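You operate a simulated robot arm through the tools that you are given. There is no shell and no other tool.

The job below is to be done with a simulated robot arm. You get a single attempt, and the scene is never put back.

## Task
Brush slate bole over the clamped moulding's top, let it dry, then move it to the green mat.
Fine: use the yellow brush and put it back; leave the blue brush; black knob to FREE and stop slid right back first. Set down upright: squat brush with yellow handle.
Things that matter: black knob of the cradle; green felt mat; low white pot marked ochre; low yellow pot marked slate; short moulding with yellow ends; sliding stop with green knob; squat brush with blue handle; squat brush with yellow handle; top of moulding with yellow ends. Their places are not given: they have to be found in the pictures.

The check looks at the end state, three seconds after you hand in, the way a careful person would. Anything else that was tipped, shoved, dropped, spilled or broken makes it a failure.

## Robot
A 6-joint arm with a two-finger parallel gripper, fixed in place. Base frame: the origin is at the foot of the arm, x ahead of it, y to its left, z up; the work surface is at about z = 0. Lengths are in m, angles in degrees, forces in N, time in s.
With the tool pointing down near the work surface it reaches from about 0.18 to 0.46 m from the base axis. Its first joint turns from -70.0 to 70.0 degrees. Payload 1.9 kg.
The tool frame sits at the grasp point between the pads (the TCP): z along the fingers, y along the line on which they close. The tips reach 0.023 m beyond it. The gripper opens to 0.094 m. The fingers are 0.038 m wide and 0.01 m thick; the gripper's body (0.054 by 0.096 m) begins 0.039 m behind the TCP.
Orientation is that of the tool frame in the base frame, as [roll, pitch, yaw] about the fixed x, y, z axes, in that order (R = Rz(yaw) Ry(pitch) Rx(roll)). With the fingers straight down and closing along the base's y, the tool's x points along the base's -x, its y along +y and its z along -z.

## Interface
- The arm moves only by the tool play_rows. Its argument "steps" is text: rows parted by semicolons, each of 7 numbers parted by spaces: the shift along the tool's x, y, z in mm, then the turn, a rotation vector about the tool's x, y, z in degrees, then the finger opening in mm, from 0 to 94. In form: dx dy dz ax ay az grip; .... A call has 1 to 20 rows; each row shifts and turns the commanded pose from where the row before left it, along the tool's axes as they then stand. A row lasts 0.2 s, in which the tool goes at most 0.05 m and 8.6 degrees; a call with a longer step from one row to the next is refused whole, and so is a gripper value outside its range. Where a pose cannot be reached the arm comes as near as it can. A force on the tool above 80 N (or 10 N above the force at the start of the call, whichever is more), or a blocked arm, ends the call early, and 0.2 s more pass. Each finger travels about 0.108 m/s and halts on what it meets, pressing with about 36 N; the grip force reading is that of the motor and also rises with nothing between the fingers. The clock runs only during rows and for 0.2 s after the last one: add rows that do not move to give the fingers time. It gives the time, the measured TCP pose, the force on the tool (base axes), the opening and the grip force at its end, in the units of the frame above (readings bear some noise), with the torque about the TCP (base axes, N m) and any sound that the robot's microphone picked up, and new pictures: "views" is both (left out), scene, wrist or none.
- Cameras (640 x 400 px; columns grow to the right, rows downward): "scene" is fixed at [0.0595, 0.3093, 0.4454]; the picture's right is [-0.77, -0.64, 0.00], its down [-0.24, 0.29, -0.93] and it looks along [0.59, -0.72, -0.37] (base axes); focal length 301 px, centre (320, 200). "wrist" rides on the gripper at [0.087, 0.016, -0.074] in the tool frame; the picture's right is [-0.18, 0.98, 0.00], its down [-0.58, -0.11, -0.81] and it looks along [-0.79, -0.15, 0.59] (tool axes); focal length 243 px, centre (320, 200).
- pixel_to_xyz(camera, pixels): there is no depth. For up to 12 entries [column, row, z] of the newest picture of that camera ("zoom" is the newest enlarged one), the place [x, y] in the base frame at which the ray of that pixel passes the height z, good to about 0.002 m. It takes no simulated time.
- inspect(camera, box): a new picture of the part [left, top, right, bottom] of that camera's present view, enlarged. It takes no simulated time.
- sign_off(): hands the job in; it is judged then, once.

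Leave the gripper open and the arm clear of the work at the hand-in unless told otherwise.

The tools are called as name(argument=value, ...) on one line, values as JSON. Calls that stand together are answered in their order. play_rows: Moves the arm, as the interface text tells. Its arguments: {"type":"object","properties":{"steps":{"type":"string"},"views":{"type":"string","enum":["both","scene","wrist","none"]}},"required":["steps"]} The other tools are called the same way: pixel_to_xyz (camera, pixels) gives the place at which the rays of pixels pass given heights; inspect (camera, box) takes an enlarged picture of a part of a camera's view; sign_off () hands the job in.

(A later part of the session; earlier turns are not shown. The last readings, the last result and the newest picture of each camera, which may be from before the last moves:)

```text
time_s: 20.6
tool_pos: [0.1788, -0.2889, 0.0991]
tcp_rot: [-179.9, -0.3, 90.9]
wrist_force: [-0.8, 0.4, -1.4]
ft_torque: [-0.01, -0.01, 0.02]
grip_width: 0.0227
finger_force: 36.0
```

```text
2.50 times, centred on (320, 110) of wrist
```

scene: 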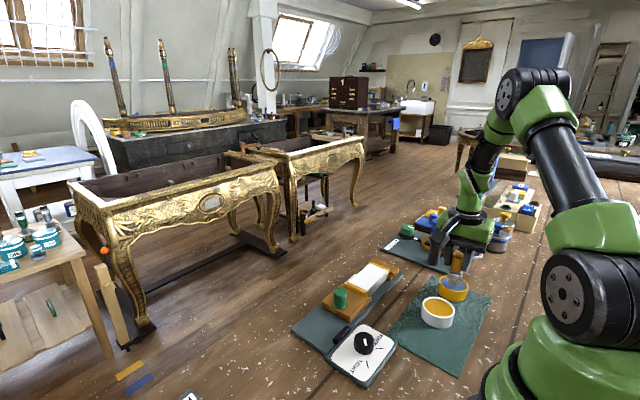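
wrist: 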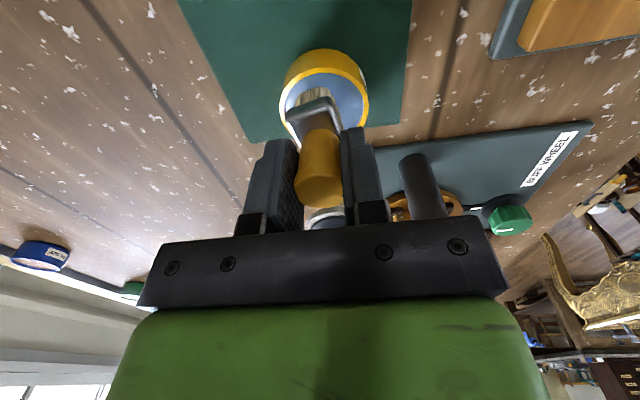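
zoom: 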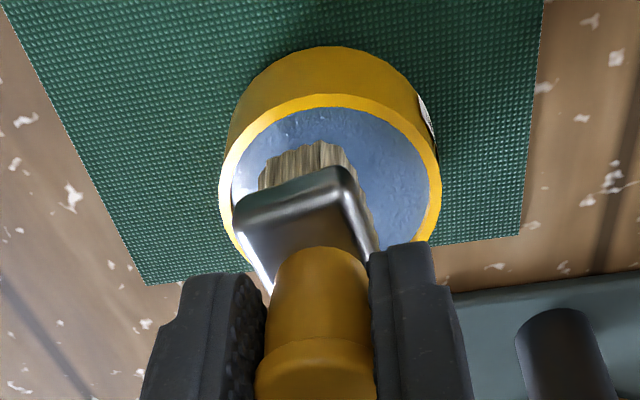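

Bristles are just above the contents. I'll check how well they're centred over the pot.

pixel_to_xyz(camera="wrist", pixels=[[299.2, 93.2, 0.043], [330, 87.2, 0.043], [288, 105, 0.037], [368, 100, 0.037], [324, 73, 0.037]])

pixel_to_xyz(camera="scene", pixels=[[448.7, 283.7, 0.043], [460.6, 285.2, 0.043], [440, 281, 0.037], [467.5, 280, 0.037], [452.5, 276, 0.037], [454, 291.5, 0.037]])

```text
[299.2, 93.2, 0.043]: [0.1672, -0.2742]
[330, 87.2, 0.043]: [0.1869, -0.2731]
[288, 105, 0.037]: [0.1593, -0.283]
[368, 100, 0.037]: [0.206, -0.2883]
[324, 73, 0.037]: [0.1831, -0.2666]
```

```text
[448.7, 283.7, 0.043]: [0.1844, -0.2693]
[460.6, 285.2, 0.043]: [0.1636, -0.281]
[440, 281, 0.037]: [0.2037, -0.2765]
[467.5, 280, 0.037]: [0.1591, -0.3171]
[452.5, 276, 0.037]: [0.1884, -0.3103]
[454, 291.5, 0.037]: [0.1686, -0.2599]
```

Bristle centre is about (0.177,−0.291), pot centre about (0.180,−0.291). I'll shift 2.5 mm in +x and dip to bristle bottom z≈0.027, hold briefly.

play_rows(steps="0 2.5 0 0 0 0 10; 0 0 6 0 0 0 10; 0 0 6 0 0 0 10; 0 0 4 0 0 0 10; 0 0 0 0 0 0 10; 0 0 0 0 0 0 10", views="both")

inspect(camera="scene", box=[410, 220, 500, 310])

```text
time_s: 22.0
tool_pos: [0.1822, -0.2879, 0.0855]
tcp_rot: [180.0, 0.0, 90.8]
wrist_force: [-2.2, 5.9, 33.9]
ft_torque: [0.11, 0.11, -0.12]
grip_width: 0.0226
finger_force: 36.0
```

scene: 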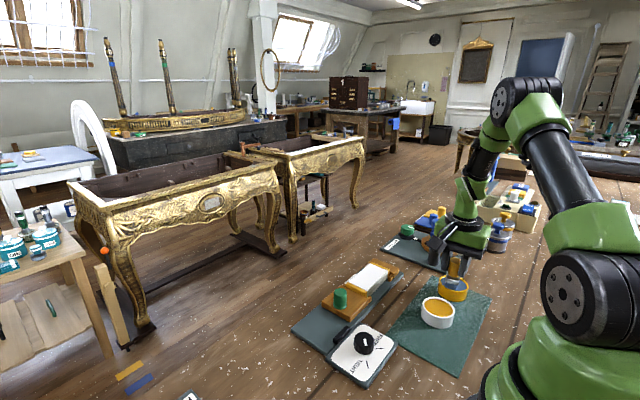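
wrist: 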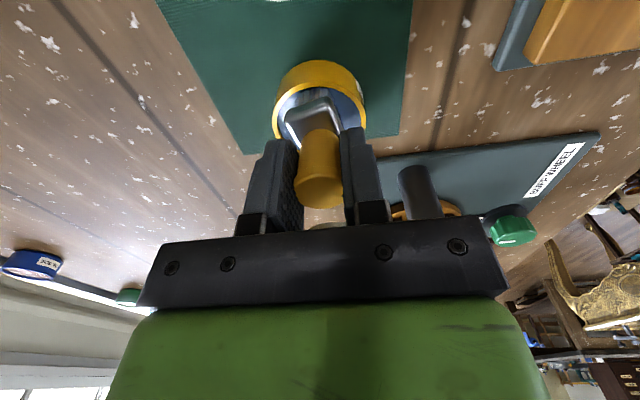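

```text
4.44 times, centred on (455, 265) of scene
```

zoom: 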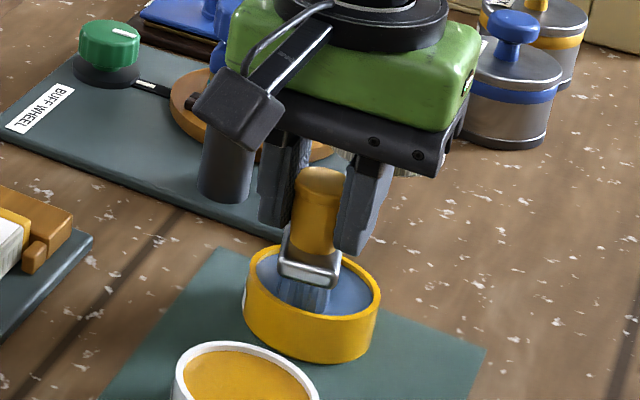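

The bristles pressed on the contents with 34 N and have taken colour. I'll lift slowly and look at them.

play_rows(steps="0 0 -5 0 0 0 10; 0 0 -5 0 0 0 10; 0 0 -10 0 0 0 10; 0 0 0 0 0 0 10; 0 0 0 0 0 0 10; 0 0 0 0 0 0 10", views="both")

inspect(camera="scene", box=[410, 220, 500, 310])

inspect(camera="wrist", box=[220, 30, 420, 190])

```text
time_s: 23.4
tool_pos: [0.1805, -0.2871, 0.1048]
tcp_rot: [-179.9, -0.2, 90.9]
wrist_force: [-0.3, 0.0, -1.1]
ft_torque: [0.03, -0.01, 0.04]
grip_width: 0.0227
finger_force: 36.1
```

scene: 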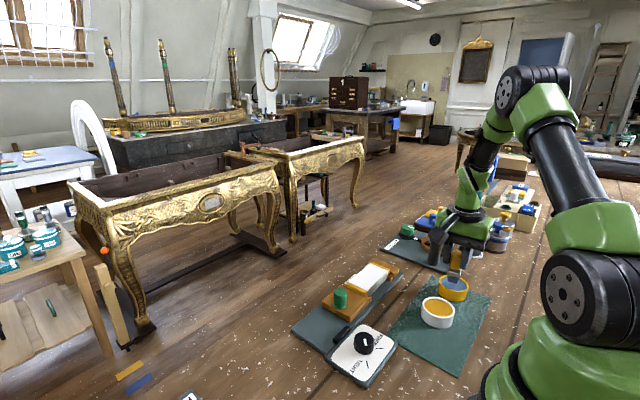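
wrist: 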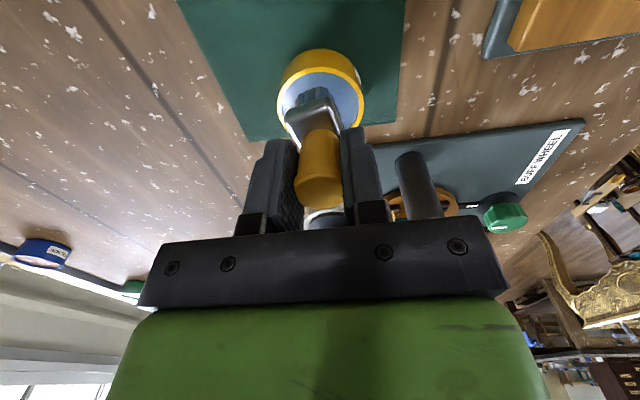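

```text
4.44 times, centred on (455, 265) of scene
```

zoom: 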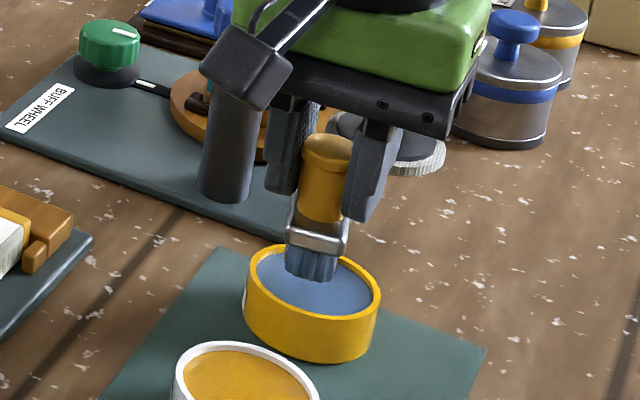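

```text
2.50 times, centred on (320, 110) of wrist
```

zoom: 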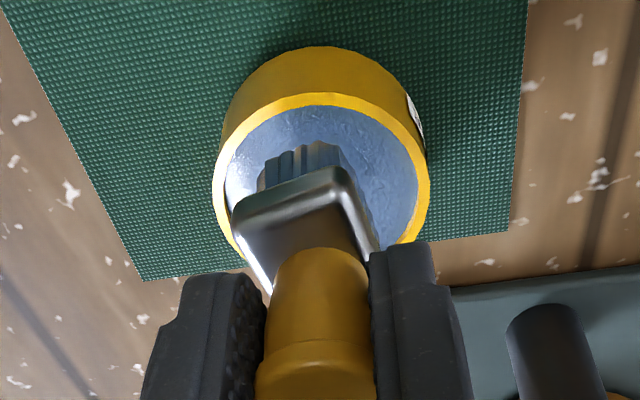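

Bristles are loaded with slate. I'll lift, carry the brush over the moulding's +y end at lane x≈0.3175, and turn the tool to yaw ≈178 so that the brush's long side lies across the moulding.

play_rows(steps="0 0 -28 0 0 0 10; 0 0 -28 0 0 0 10; 27.8 27.8 0 0 0 0 10; 27.8 27.8 0 0 0 0 10; 27.8 27.8 0 0 0 0 10; 27.8 27.8 0 0 0 0 10; 27.6 28 0 0 0 0 10; 0 0 0 0 0 -7.9 10; 0 0 0 0 0 -7.9 10; 0 0 0 0 0 -7.9 10; 0 0 0 0 0 -7.9 10; 0 0 0 0 0 -7.9 10; 0 0 0 0 0 -7.9 10; 0 0 0 0 0 -7.9 10; 0 0 0 0 0 -7.9 10; 0 0 0 0 0 -7.9 10; 0 0 0 0 0 -7.9 10; 0 0 0 0 0 -7.9 10; 0 0 0 0 0 0 10", views="both")

inspect(camera="scene", box=[300, 180, 440, 310])

inspect(camera="wrist", box=[200, 0, 440, 200])

```text
time_s: 27.4
tool_pos: [0.319, -0.1472, 0.161]
tcp_rot: [179.9, -0.1, 178.0]
wrist_force: [0.2, -0.5, 0.2]
ft_torque: [-0.01, -0.03, -0.01]
grip_width: 0.0225
finger_force: 35.7
```

scene: 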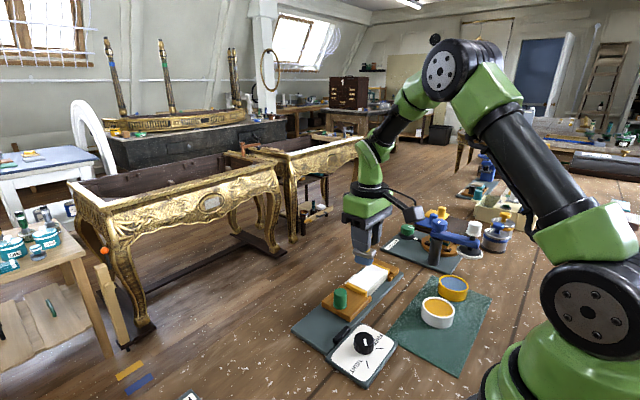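
wrist: 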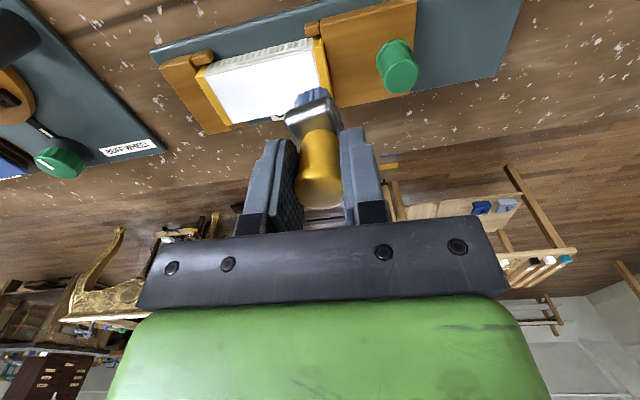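

```text
3.08 times, centred on (370, 245) of scene
```

zoom: 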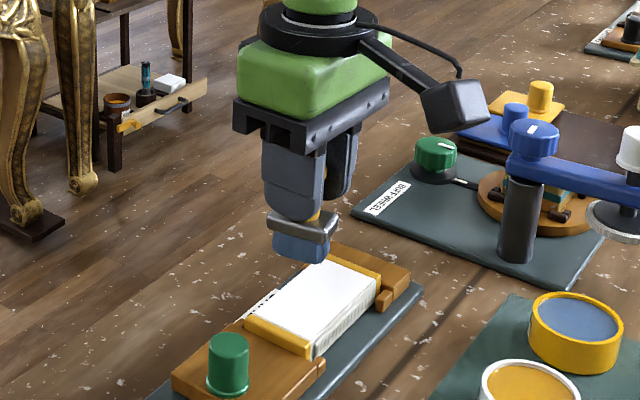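

```text
2.00 times, centred on (320, 100) of wrist
```

zoom: 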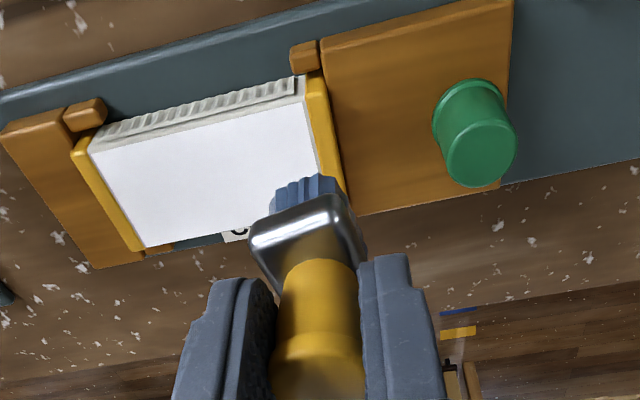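

I'll refine the moulding's top corners from this closer view.

pixel_to_xyz(camera="wrist", pixels=[[197.5, 75, 0.039], [230, 125, 0.039], [313, 39, 0.039], [332, 101, 0.039], [205, 74, 0.039], [307, 39, 0.039], [236, 123, 0.039], [298, 45, 0.039]])

```text
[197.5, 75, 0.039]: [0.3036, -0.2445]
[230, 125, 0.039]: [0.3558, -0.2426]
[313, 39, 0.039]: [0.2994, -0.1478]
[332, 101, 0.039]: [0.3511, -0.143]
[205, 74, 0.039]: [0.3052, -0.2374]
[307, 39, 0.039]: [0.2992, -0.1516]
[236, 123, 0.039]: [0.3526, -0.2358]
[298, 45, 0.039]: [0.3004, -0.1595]
```

The moulding is turned about 2.4°, with its top spanning x≈0.300–0.354, y≈−0.2435 to −0.143, centre (0.3275,−0.1935). I'll align to lane A at the +y end and go down to about 4 mm above the top.

play_rows(steps="5.1 -4 0 0 0 0 10; 0 0 31 0 0 0 10; 0 0 31 0 0 0 10; 0 0 0 0 0 0 10", views="both")

inspect(camera="scene", box=[300, 220, 420, 310])

inspect(camera="wrist", box=[200, 20, 440, 200])

```text
time_s: 28.4
tool_pos: [0.3127, -0.1517, 0.1009]
tcp_rot: [179.9, 0.0, 177.7]
wrist_force: [0.6, 0.6, 0.1]
ft_torque: [-0.01, 0.0, -0.02]
grip_width: 0.0226
finger_force: 36.1
```

scene: 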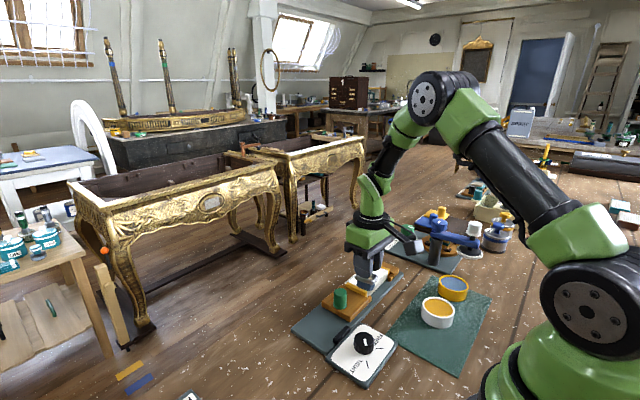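
wrist: 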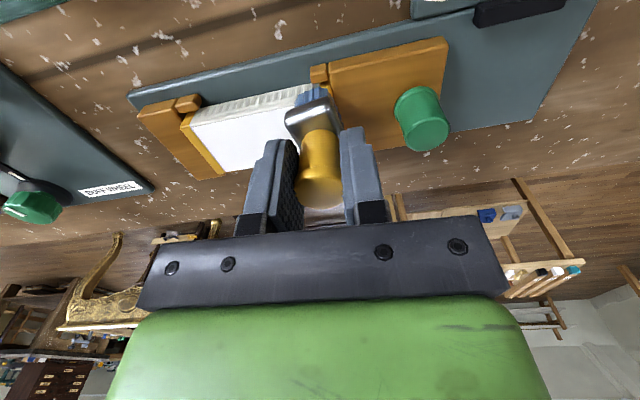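

```text
4.44 times, centred on (360, 265) of scene
```

zoom: 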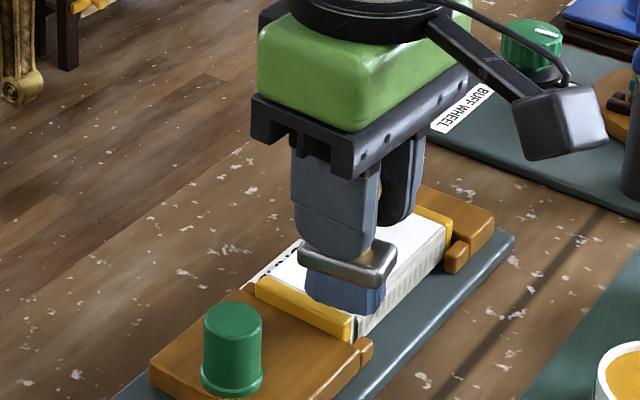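

```text
2.22 times, centred on (320, 110) of wrist
```

zoom: 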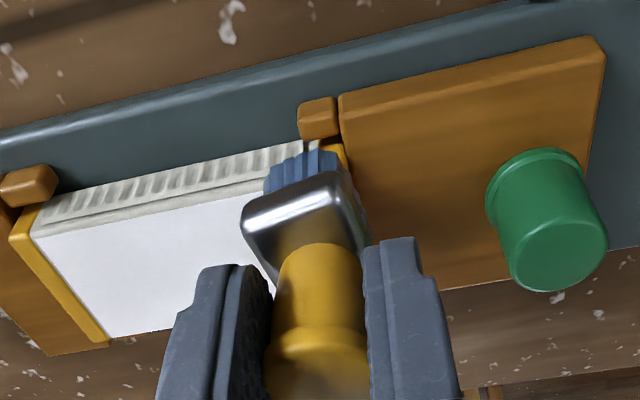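

I'll check where the bristle edge lies relative to the moulding edge.

pixel_to_xyz(camera="wrist", pixels=[[296.6, 95.6, 0.0455], [326.8, 87.5, 0.0455], [327.5, 95, 0.039], [192, 124, 0.039], [222, 175, 0.039], [193, 120, 0.039], [311, 84, 0.039]])

```text
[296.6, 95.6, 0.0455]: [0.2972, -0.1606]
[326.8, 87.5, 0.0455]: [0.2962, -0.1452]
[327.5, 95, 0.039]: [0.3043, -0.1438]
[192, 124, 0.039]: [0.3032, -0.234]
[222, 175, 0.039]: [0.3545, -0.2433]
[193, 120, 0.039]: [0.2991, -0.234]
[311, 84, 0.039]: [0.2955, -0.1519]
```

Bristle edge overhangs by about 3 mm; I'll shift 1.5 mm toward +x and lower in small steps until light contact.

play_rows(steps="-1.5 0 2 0 0 0 10; 0 0 2 0 0 0 10; 0 0 1.5 0 0 0 10; 0 0 1 0 0 0 10; 0 0 0 0 0 0 10", views="scene")

inspect(camera="scene", box=[300, 220, 420, 310])

```text
time_s: 29.6
tool_pos: [0.3159, -0.1508, 0.0929]
tcp_rot: [179.8, -0.1, 177.8]
wrist_force: [-0.4, 0.3, -0.9]
ft_torque: [0.05, 0.0, -0.02]
grip_width: 0.0225
finger_force: 35.8
```

scene: 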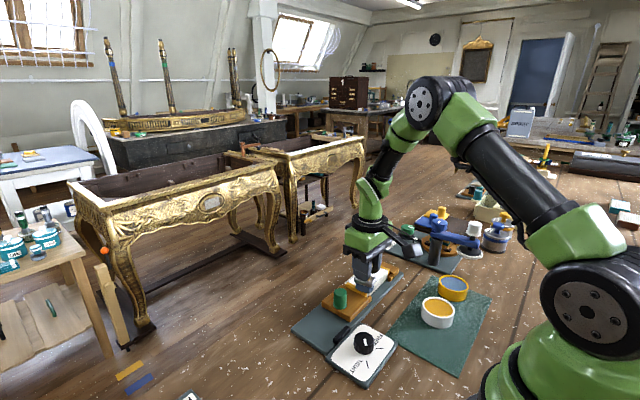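

```text
4.44 times, centred on (360, 265) of scene
```

zoom: 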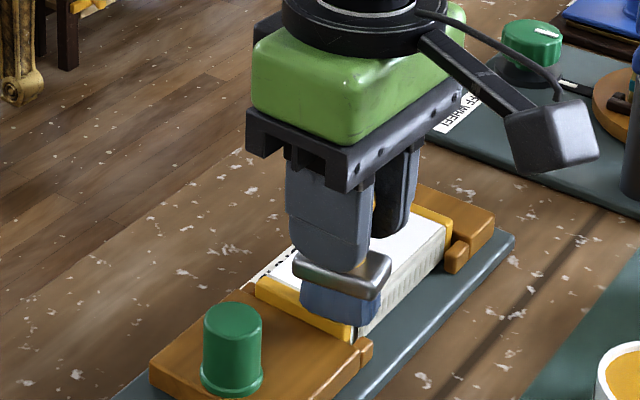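

No contact force yet at TCP z=0.093. I'll lower in 1 mm steps.

play_rows(steps="0 0 1 0 0 0 10; 0 0 1 0 0 0 10; 0 0 0 0 0 0 10", views="scene")

inspect(camera="scene", box=[310, 240, 410, 310])

```text
time_s: 30.4
tool_pos: [0.315, -0.1511, 0.0917]
tcp_rot: [179.8, -0.1, 177.7]
wrist_force: [-0.5, 0.5, -0.8]
ft_torque: [-0.01, 0.05, 0.02]
grip_width: 0.0228
finger_force: 35.4
```

scene: 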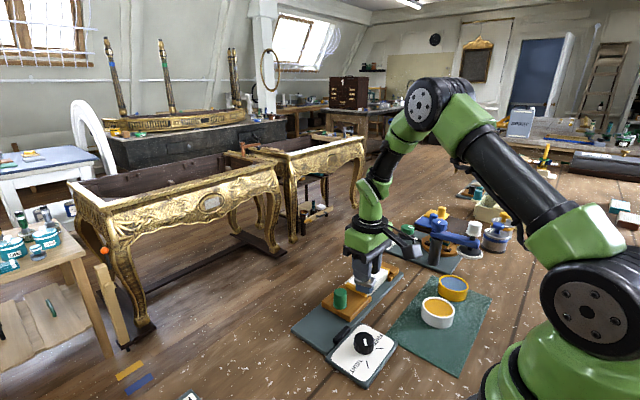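

```text
5.71 times, centred on (360, 275) of scene
```

zoom: 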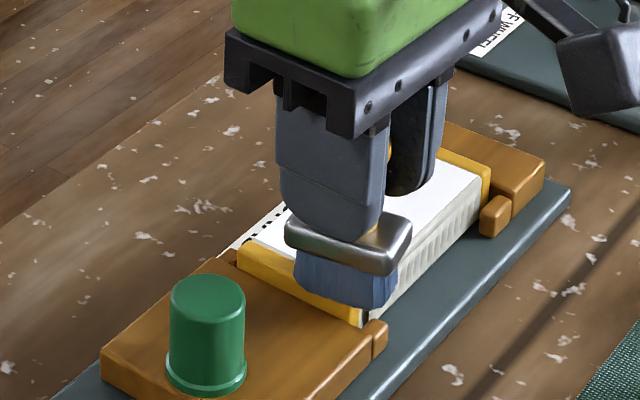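

Still no force; continue lowering in 1 mm steps.

play_rows(steps="0 0 1 0 0 0 10; 0 0 1 0 0 0 10; 0 0 0 0 0 0 10", views="scene")

inspect(camera="scene", box=[310, 240, 410, 310])

```text
time_s: 31.2
tool_pos: [0.3144, -0.1518, 0.0898]
tcp_rot: [179.7, 0.0, 177.6]
wrist_force: [-4.6, 5.4, 26.4]
ft_torque: [0.19, 0.05, 0.02]
grip_width: 0.0225
finger_force: 36.1
```

scene: 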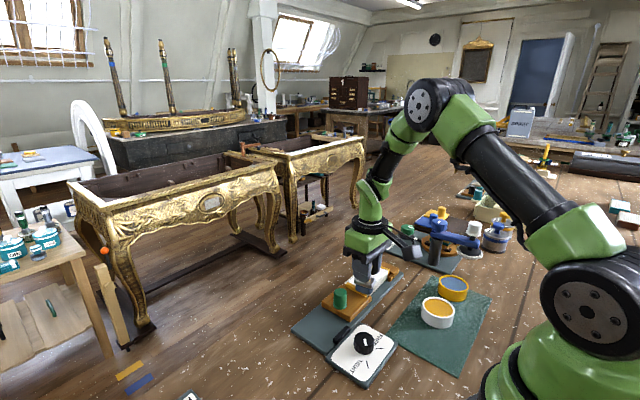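

```text
5.71 times, centred on (360, 275) of scene
```

zoom: 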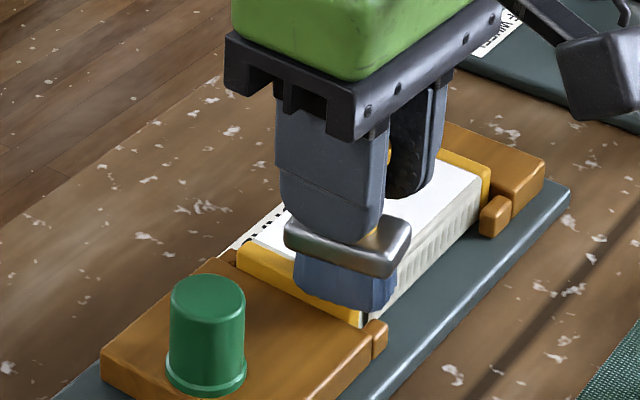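

Contact now: 26 N at TCP z≈0.090. I'll ease off 1 mm and stroke lane A toward −y, 80 mm.

play_rows(steps="0 0 -1 0 0 0 10; -0.8 -8 0 0 0 0 10; -0.8 -8 0 0 0 0 10; -0.8 -8 0 0 0 0 10; -0.8 -8 0 0 0 0 10; 0 0 0 0 0 0 10", views="both")

inspect(camera="scene", box=[310, 240, 410, 310])

inspect(camera="wrist", box=[200, 20, 440, 200])

```text
time_s: 32.6
tool_pos: [0.317, -0.1841, 0.0899]
tcp_rot: [179.7, 0.0, 177.8]
wrist_force: [-0.4, 10.4, 32.2]
ft_torque: [0.41, -0.2, 0.03]
grip_width: 0.0224
finger_force: 36.2
```

scene: 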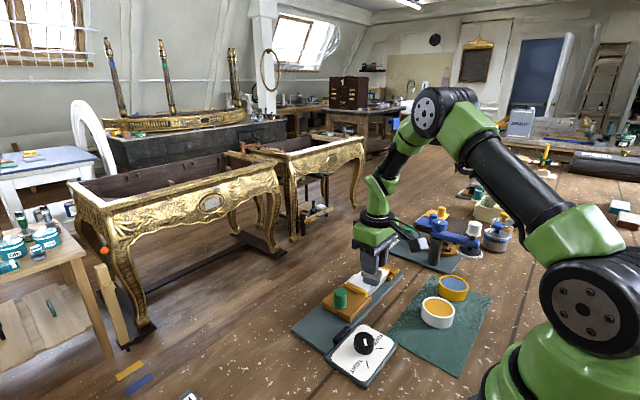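
wrist: 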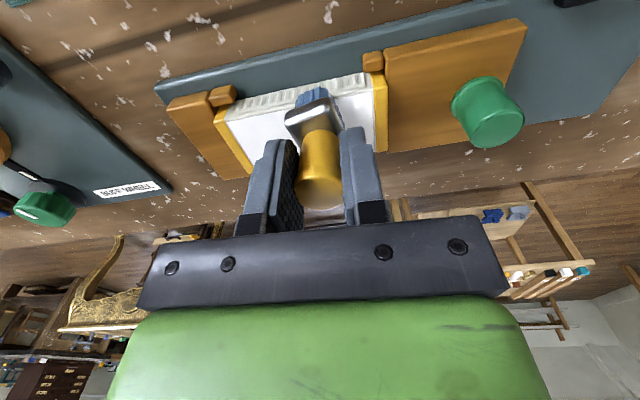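

```text
5.71 times, centred on (360, 275) of scene
```

zoom: 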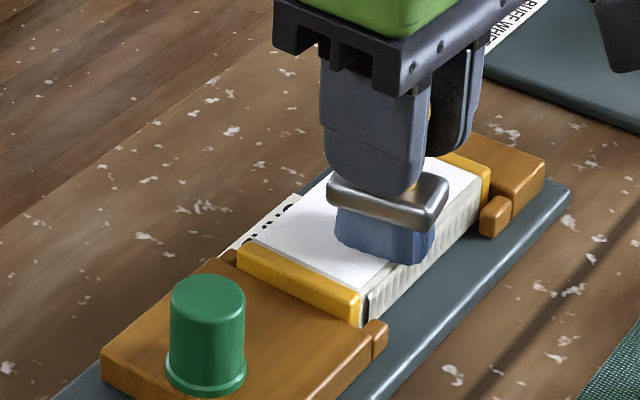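

```text
2.22 times, centred on (320, 110) of wrist
```

zoom: 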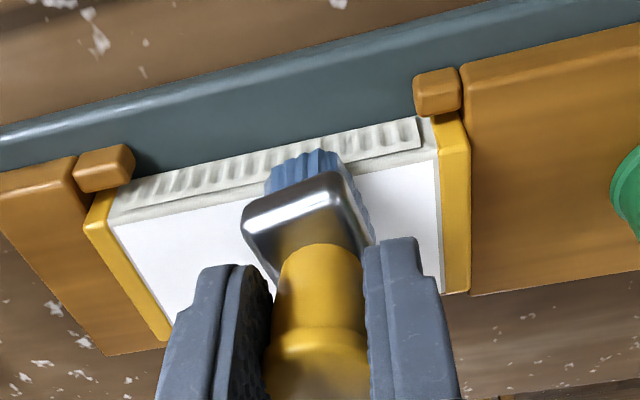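

No paint shows yet on the white face behind the stroke. I'll ease by 1 mm and finish lane A to the −y end to see whether colour shows.

play_rows(steps="-0.4 -4 -1 0 0 0 10; -0.6 -6 0 0 0 0 10; -0.6 -6 0 0 0 0 10; -0.6 -6 0 0 0 0 10; -0.6 -6 0 0 0 0 10; -0.6 -6 0 0 0 0 10; -0.6 -6 0 0 0 0 10; -0.6 -6 0 0 0 0 10; 0 0 0 0 0 0 10", views="both")

inspect(camera="scene", box=[310, 240, 410, 310])

inspect(camera="wrist", box=[200, 20, 440, 200])

```text
time_s: 34.6
tool_pos: [0.3188, -0.2296, 0.09]
tcp_rot: [179.8, -0.1, 177.8]
wrist_force: [0.6, -1.0, 0.5]
ft_torque: [0.0, -0.03, -0.02]
grip_width: 0.0226
finger_force: 35.7
```

scene: 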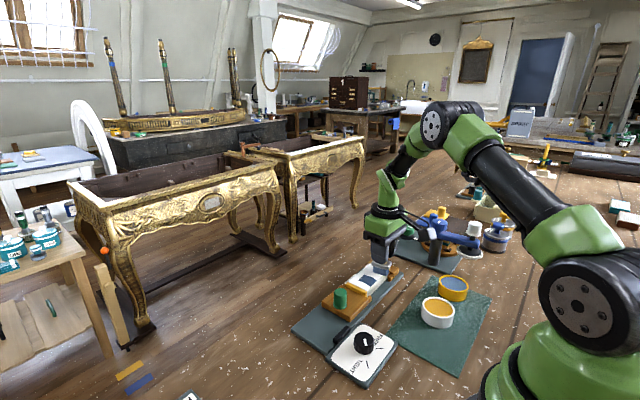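
wrist: 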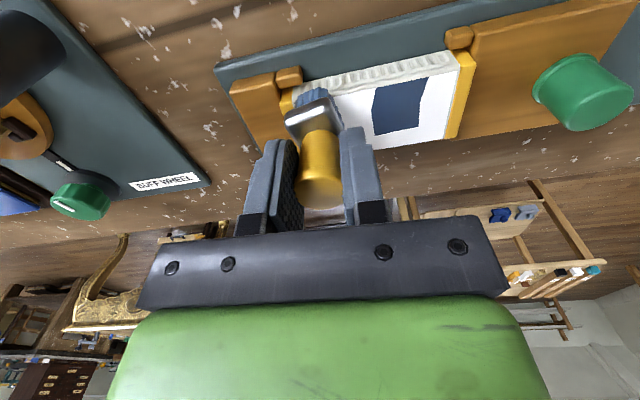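

```text
5.71 times, centred on (360, 275) of scene
```

zoom: 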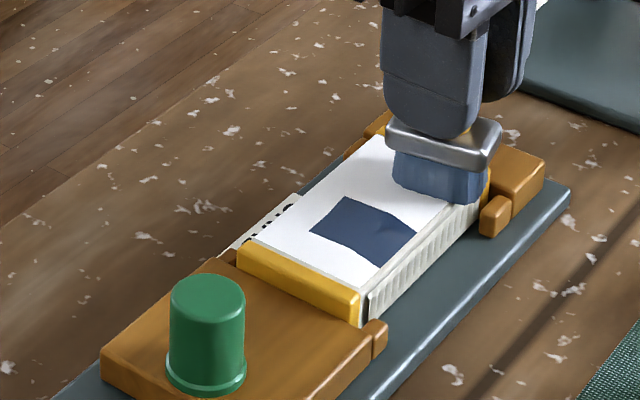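

```text
2.22 times, centred on (320, 110) of wrist
```

zoom: 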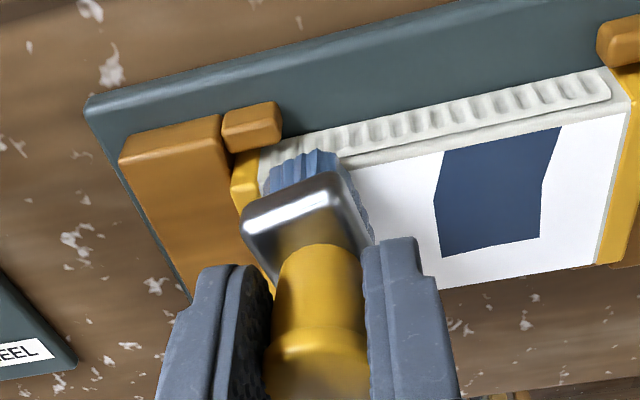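

Paint appears: a dark patch in the middle of the stroke, and none where I eased off or at the first part. I'll find the patch's extents.

pixel_to_xyz(camera="scene", pixels=[[364.9, 274.5, 0.036], [376.6, 281.1, 0.036], [370.2, 286.7, 0.036], [358.3, 280.3, 0.036]])

pixel_to_xyz(camera="wrist", pixels=[[376, 89, 0.036], [428, 77.5, 0.036], [419, 126.5, 0.036], [375.5, 135, 0.036]])

```text
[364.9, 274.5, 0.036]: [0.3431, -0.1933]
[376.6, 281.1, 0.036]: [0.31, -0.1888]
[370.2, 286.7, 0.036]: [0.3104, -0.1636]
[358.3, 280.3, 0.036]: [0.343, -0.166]
```

```text
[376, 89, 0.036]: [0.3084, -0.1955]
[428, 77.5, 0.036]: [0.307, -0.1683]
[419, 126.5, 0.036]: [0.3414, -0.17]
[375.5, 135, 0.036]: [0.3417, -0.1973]
```

The patch covers x 0.309–0.342, y −0.193 to −0.166: full brush width, wherever there was pressure. I'll shift 4 mm toward −x and 4 mm toward +y (off the yellow cap), then press down in 0.5 mm steps.

play_rows(steps="4 4 0 0 0 0 10; 0 0 0.5 0 0 0 10; 0 0 0.5 0 0 0 10; 0 0 0 0 0 0 10", views="none")

```text
time_s: 35.6
tool_pos: [0.3149, -0.226, 0.0899]
tcp_rot: [179.8, 0.1, 177.8]
wrist_force: [-2.4, 0.3, 10.2]
ft_torque: [-0.03, 0.0, 0.02]
grip_width: 0.0226
finger_force: 36.1
```

10 N contact. I'll press 0.6 mm more and stroke toward +y in slow steps, up to just short of the other cap.

play_rows(steps="0 0 0.6 0 0 0 10; 0.5 6 0 0 0 0 10; 0.5 6 0 0 0 0 10; 0.5 6 0 0 0 0 10; 0.5 6 0 0 0 0 10; 0.5 6 0 0 0 0 10; 0 0 0 0 0 0 10", views="both")

inspect(camera="wrist", box=[200, 20, 440, 200])

```text
time_s: 37.2
tool_pos: [0.3142, -0.1942, 0.0901]
tcp_rot: [179.9, 0.1, 178.0]
wrist_force: [2.5, -7.3, 27.4]
ft_torque: [-0.34, -0.36, -0.11]
grip_width: 0.0226
finger_force: 36.2
```

scene: 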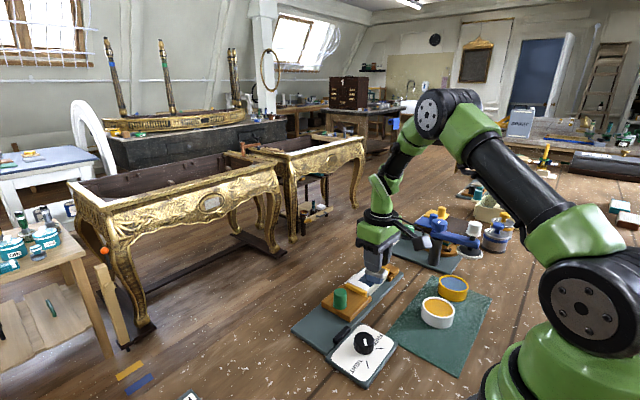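
wrist: 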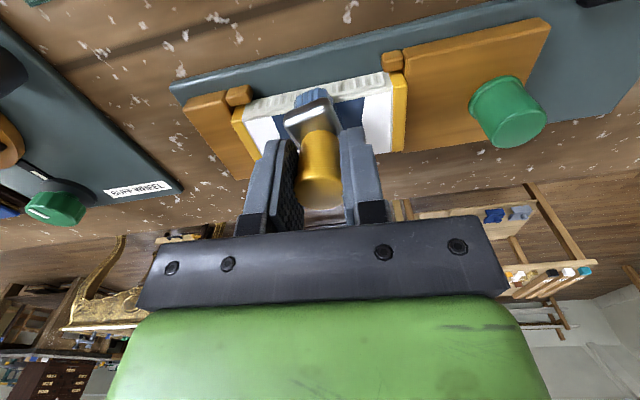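

```text
2.22 times, centred on (320, 110) of wrist
```

zoom: 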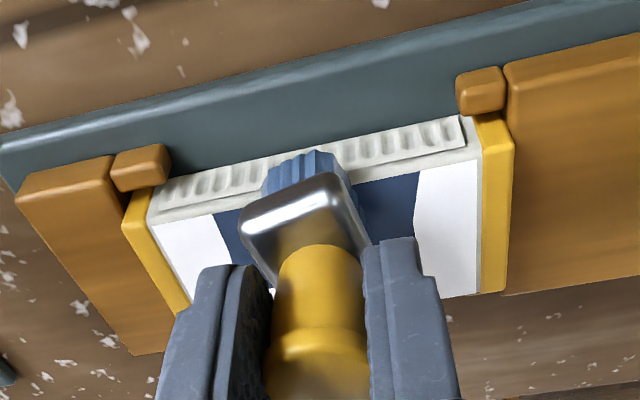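

Paint is being laid as the force nears 20–30 N. I'll carry on to the +y end.

play_rows(steps="0.5 6 0 0 0 0 10; 0.5 6 0 0 0 0 10; 0.5 6 0 0 0 0 10; 0.5 6 0 0 0 0 10; 0.5 6 0 0 0 0 10; 0.5 6 0 0 0 0 10; 0 0 0 0 0 0 10", views="both")

inspect(camera="wrist", box=[200, 20, 440, 200])

inspect(camera="scene", box=[310, 240, 410, 310])

```text
time_s: 38.8
tool_pos: [0.3135, -0.1591, 0.0887]
tcp_rot: [179.8, 0.0, 177.8]
wrist_force: [-0.1, -5.8, 17.7]
ft_torque: [-0.24, -0.25, -0.05]
grip_width: 0.0229
finger_force: 35.8
```

scene: 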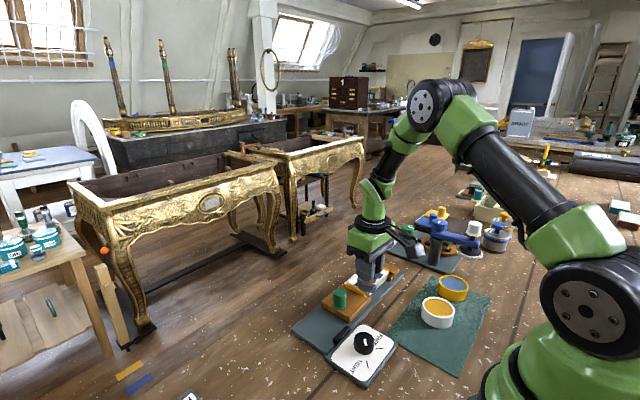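
wrist: 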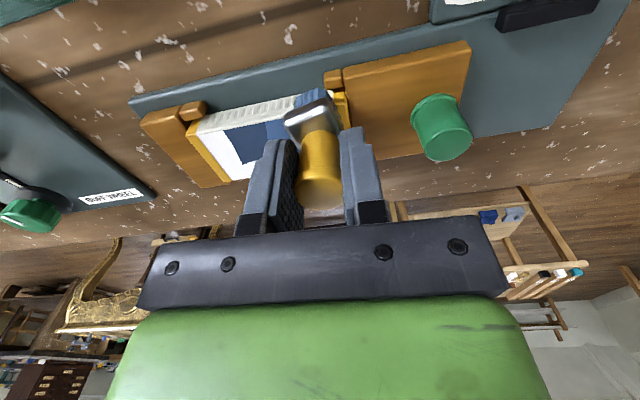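

```text
2.22 times, centred on (320, 110) of wrist
```

zoom: 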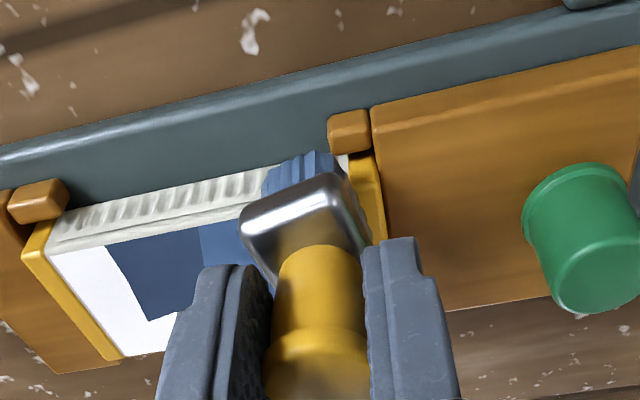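

```text
5.71 times, centred on (360, 275) of scene
```

zoom: 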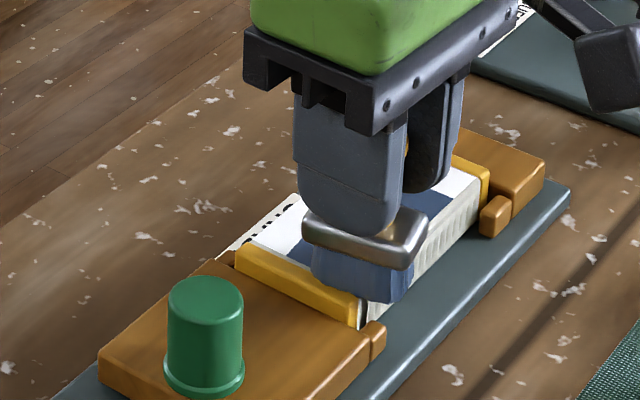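

The earlier patch looks lighter (drying), and the later one dark (wet). I'll nudge 3 mm further toward the +y cap while pressed, then lift to see the result.

play_rows(steps="0 2 0.3 0 0 0 10; 0.1 2 0 0 0 0 10; 0 0 0 0 0 0 10; 0 0 -10 0 0 0 10; 0 -25 -25 0 0 0 10; 0 -25 -10 0 0 0 10; 0 0 0 0 0 0 10", views="both")

inspect(camera="wrist", box=[200, 0, 480, 180])

inspect(camera="scene", box=[310, 240, 410, 310])

```text
time_s: 40.4
tool_pos: [0.3088, -0.2054, 0.1339]
tcp_rot: [179.8, 0.0, 177.8]
wrist_force: [0.9, -0.5, -1.5]
ft_torque: [0.01, 0.02, 0.0]
grip_width: 0.0228
finger_force: 36.2
```

scene: 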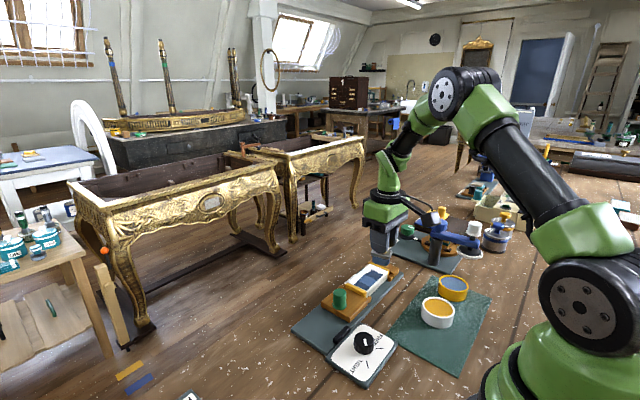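
wrist: 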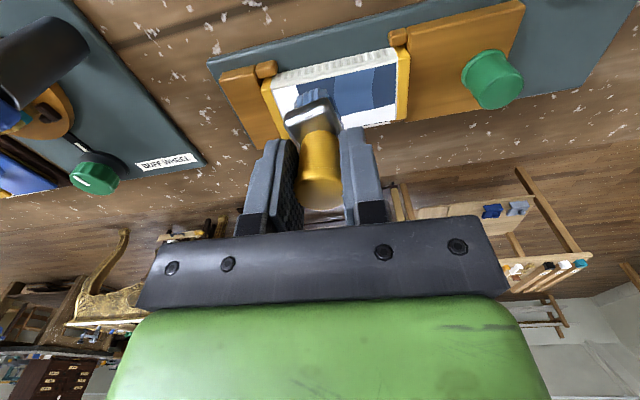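

```text
2.22 times, centred on (340, 90) of wrist
```

zoom: 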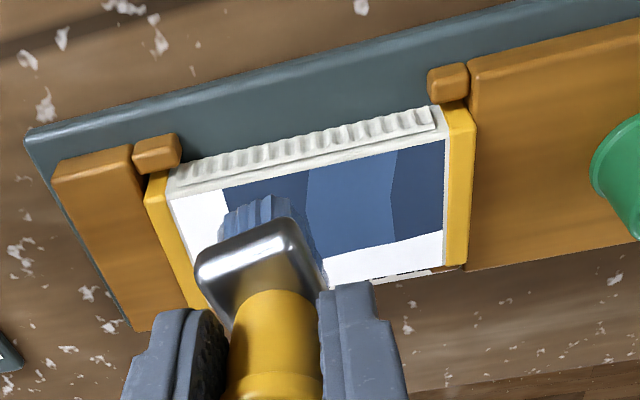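

```text
5.71 times, centred on (360, 275) of scene
```

zoom: 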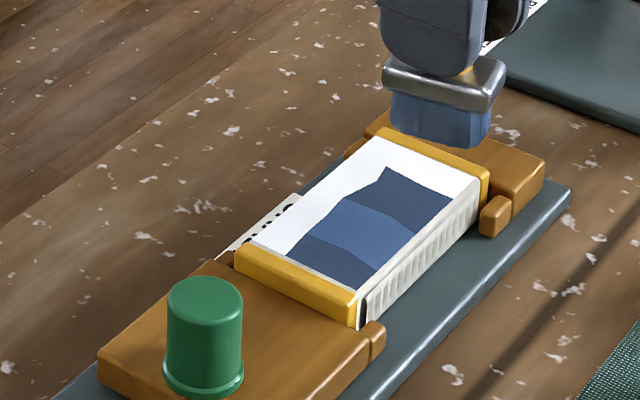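

Lane A is covered except about 18 mm at the −y end; the +x strip of about 14 mm is still bare. Paint seems to start a little after contact, so I'll run continuous pressed strokes. I'll move to lane B (15 mm toward +x) mid-length and go down close to the surface.

play_rows(steps="-20.4 2.8 0 0 0 0 10; 0 0 20 0 0 0 10; 0 0 20 0 0 0 10; 0 0 2 0 0 0 10; 0 0 0 0 0 0 10", views="wrist")

inspect(camera="wrist", box=[200, 0, 480, 180])

```text
time_s: 41.6
tool_pos: [0.331, -0.2034, 0.0921]
tcp_rot: [179.8, -0.1, 177.8]
wrist_force: [-0.1, 0.7, -0.8]
ft_torque: [0.01, 0.0, 0.02]
grip_width: 0.0223
finger_force: 35.5
```

wrist: 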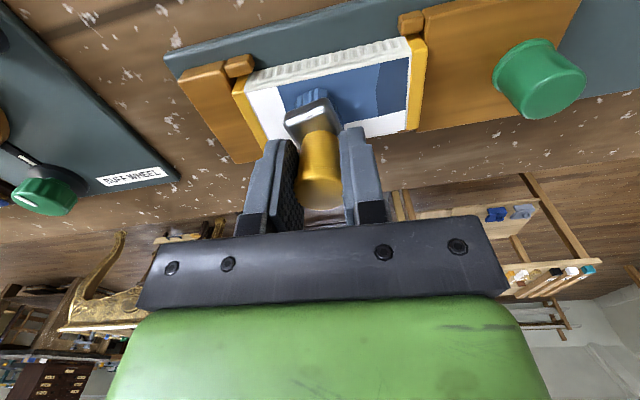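

```text
2.22 times, centred on (340, 90) of wrist
```

zoom: 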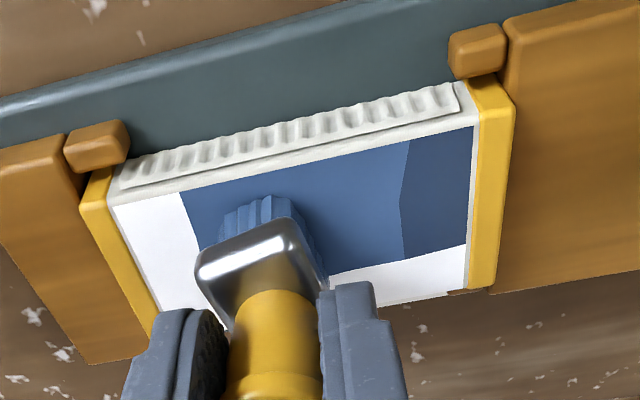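

Paint lightens within about 5 s, so it dries quickly. Now pressing down on lane B in 0.5 mm steps.

play_rows(steps="0 0 1 0 0 0 10; 0 0 0.7 0 0 0 10; 0 0 0.5 0 0 0 10; 0 0 0 0 0 0 10", views="none")

```text
time_s: 42.6
tool_pos: [0.3318, -0.2024, 0.0899]
tcp_rot: [179.7, 0.0, 177.7]
wrist_force: [-3.4, 1.6, 14.4]
ft_torque: [0.04, 0.21, -0.03]
grip_width: 0.0225
finger_force: 35.7
```

14 N. I'll press 0.6 mm more and stroke to the −y end.

play_rows(steps="0 0 0.6 0 0 0 10; -0.4 -5 0 0 0 0 10; -0.4 -5 0 0 0 0 10; -0.4 -5 0 0 0 0 10; -0.4 -5 0 0 0 0 10; -0.4 -5 0 0 0 0 10; 0 0 0 0 0 0 10", views="wrist")

inspect(camera="wrist", box=[200, 0, 480, 180])

```text
time_s: 44.2
tool_pos: [0.3312, -0.229, 0.0895]
tcp_rot: [179.8, -0.1, 177.8]
wrist_force: [-0.4, 4.3, 17.5]
ft_torque: [0.15, -0.11, 0.02]
grip_width: 0.0229
finger_force: 35.7
```

wrist: 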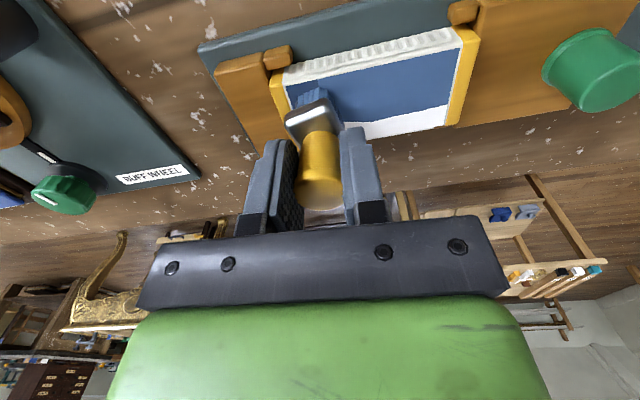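

```text
2.22 times, centred on (340, 90) of wrist
```

zoom: 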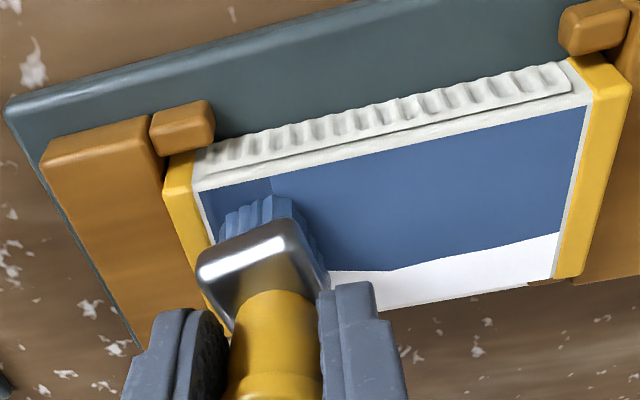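

The −y end is now covered across lane A as well. I'll stroke back along lane B toward the +y end.

play_rows(steps="0 0 0.3 0 0 0 10; 0.4 6 0 0 0 0 10; 0.4 6 0 0 0 0 10; 0.4 6 0 0 0 0 10; 0.4 6 0 0 0 0 10; 0.4 6 0 0 0 0 10; 0.4 6 0 0 0 0 10; 0 0 0 0 0 0 10", views="both")

inspect(camera="wrist", box=[200, 0, 480, 180])

inspect(camera="scene", box=[310, 240, 410, 310])

```text
time_s: 46.0
tool_pos: [0.3309, -0.1915, 0.0887]
tcp_rot: [179.9, 0.0, 177.8]
wrist_force: [0.9, -8.5, 28.4]
ft_torque: [-0.39, -0.17, -0.05]
grip_width: 0.0225
finger_force: 35.8
```

scene: 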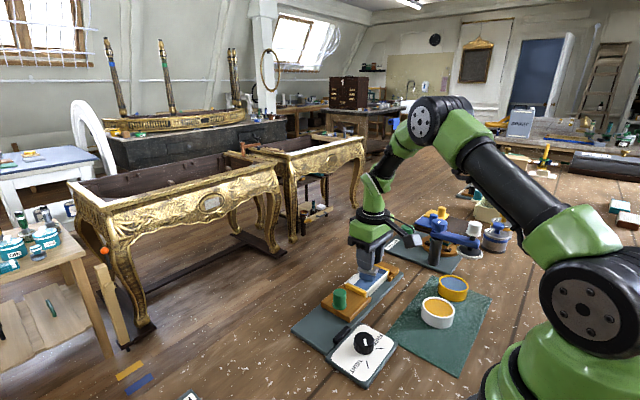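
wrist: 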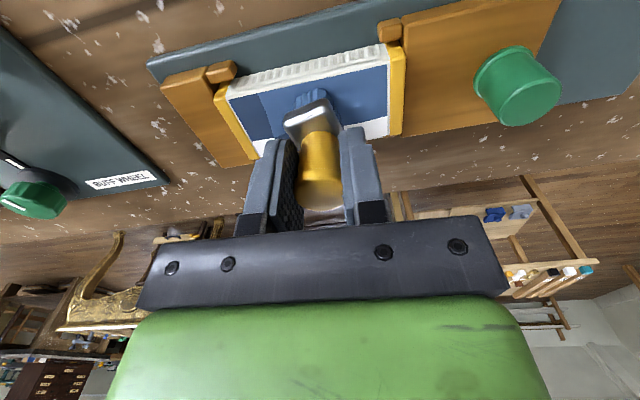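

```text
2.22 times, centred on (340, 90) of wrist
```

zoom: 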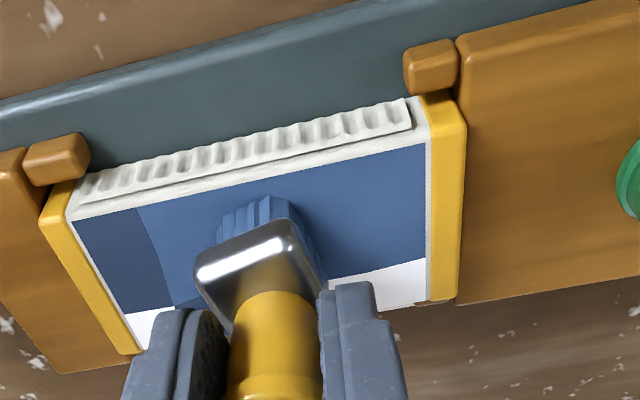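

```text
5.71 times, centred on (360, 275) of scene
```

zoom: 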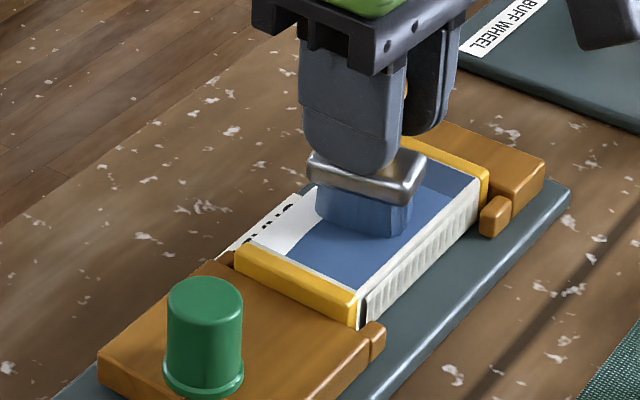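

The paint comes in irregular cells: the row of cells next to −x (about 34 mm) is fully covered, the +x row (about 16 mm) is not. The brush's middle is still within the first row, so I'll slide it 12 mm further toward +x while pressed and look.

play_rows(steps="-4 0 0 0 0 0 10; -4 0 0 0 0 0 10; -4 0 0 0 0 0 10; 0 0 0 0 0 0 10", views="both")

inspect(camera="wrist", box=[200, 0, 480, 180])

inspect(camera="scene", box=[310, 240, 410, 310])

```text
time_s: 47.0
tool_pos: [0.3435, -0.1922, 0.0883]
tcp_rot: [179.8, 0.0, 177.8]
wrist_force: [-5.7, 2.1, 15.4]
ft_torque: [0.16, 0.17, 0.04]
grip_width: 0.0225
finger_force: 35.9
```

scene: 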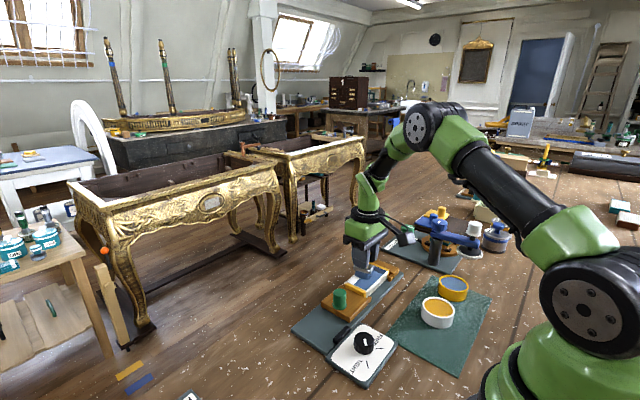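
wrist: 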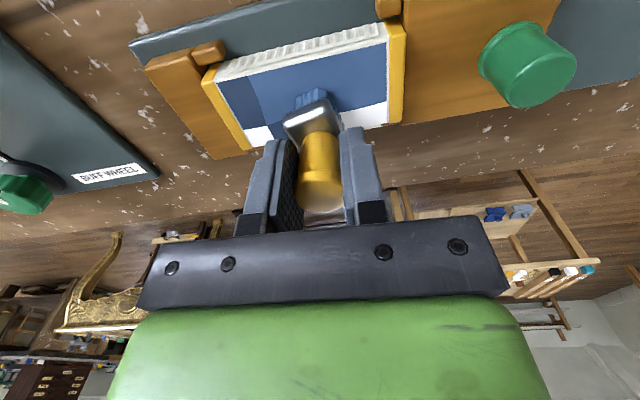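

```text
2.22 times, centred on (340, 90) of wrist
```

zoom: 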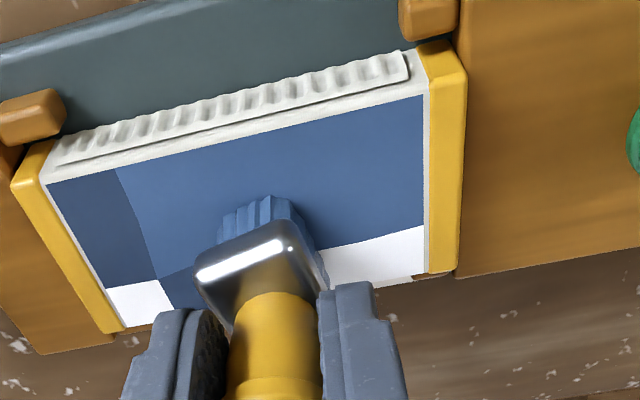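

```text
5.71 times, centred on (360, 275) of scene
```

zoom: 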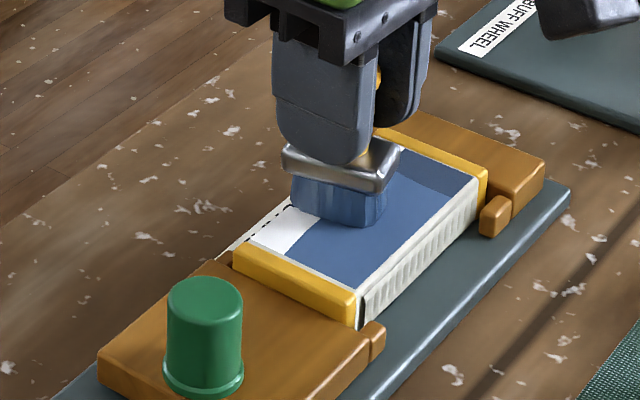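

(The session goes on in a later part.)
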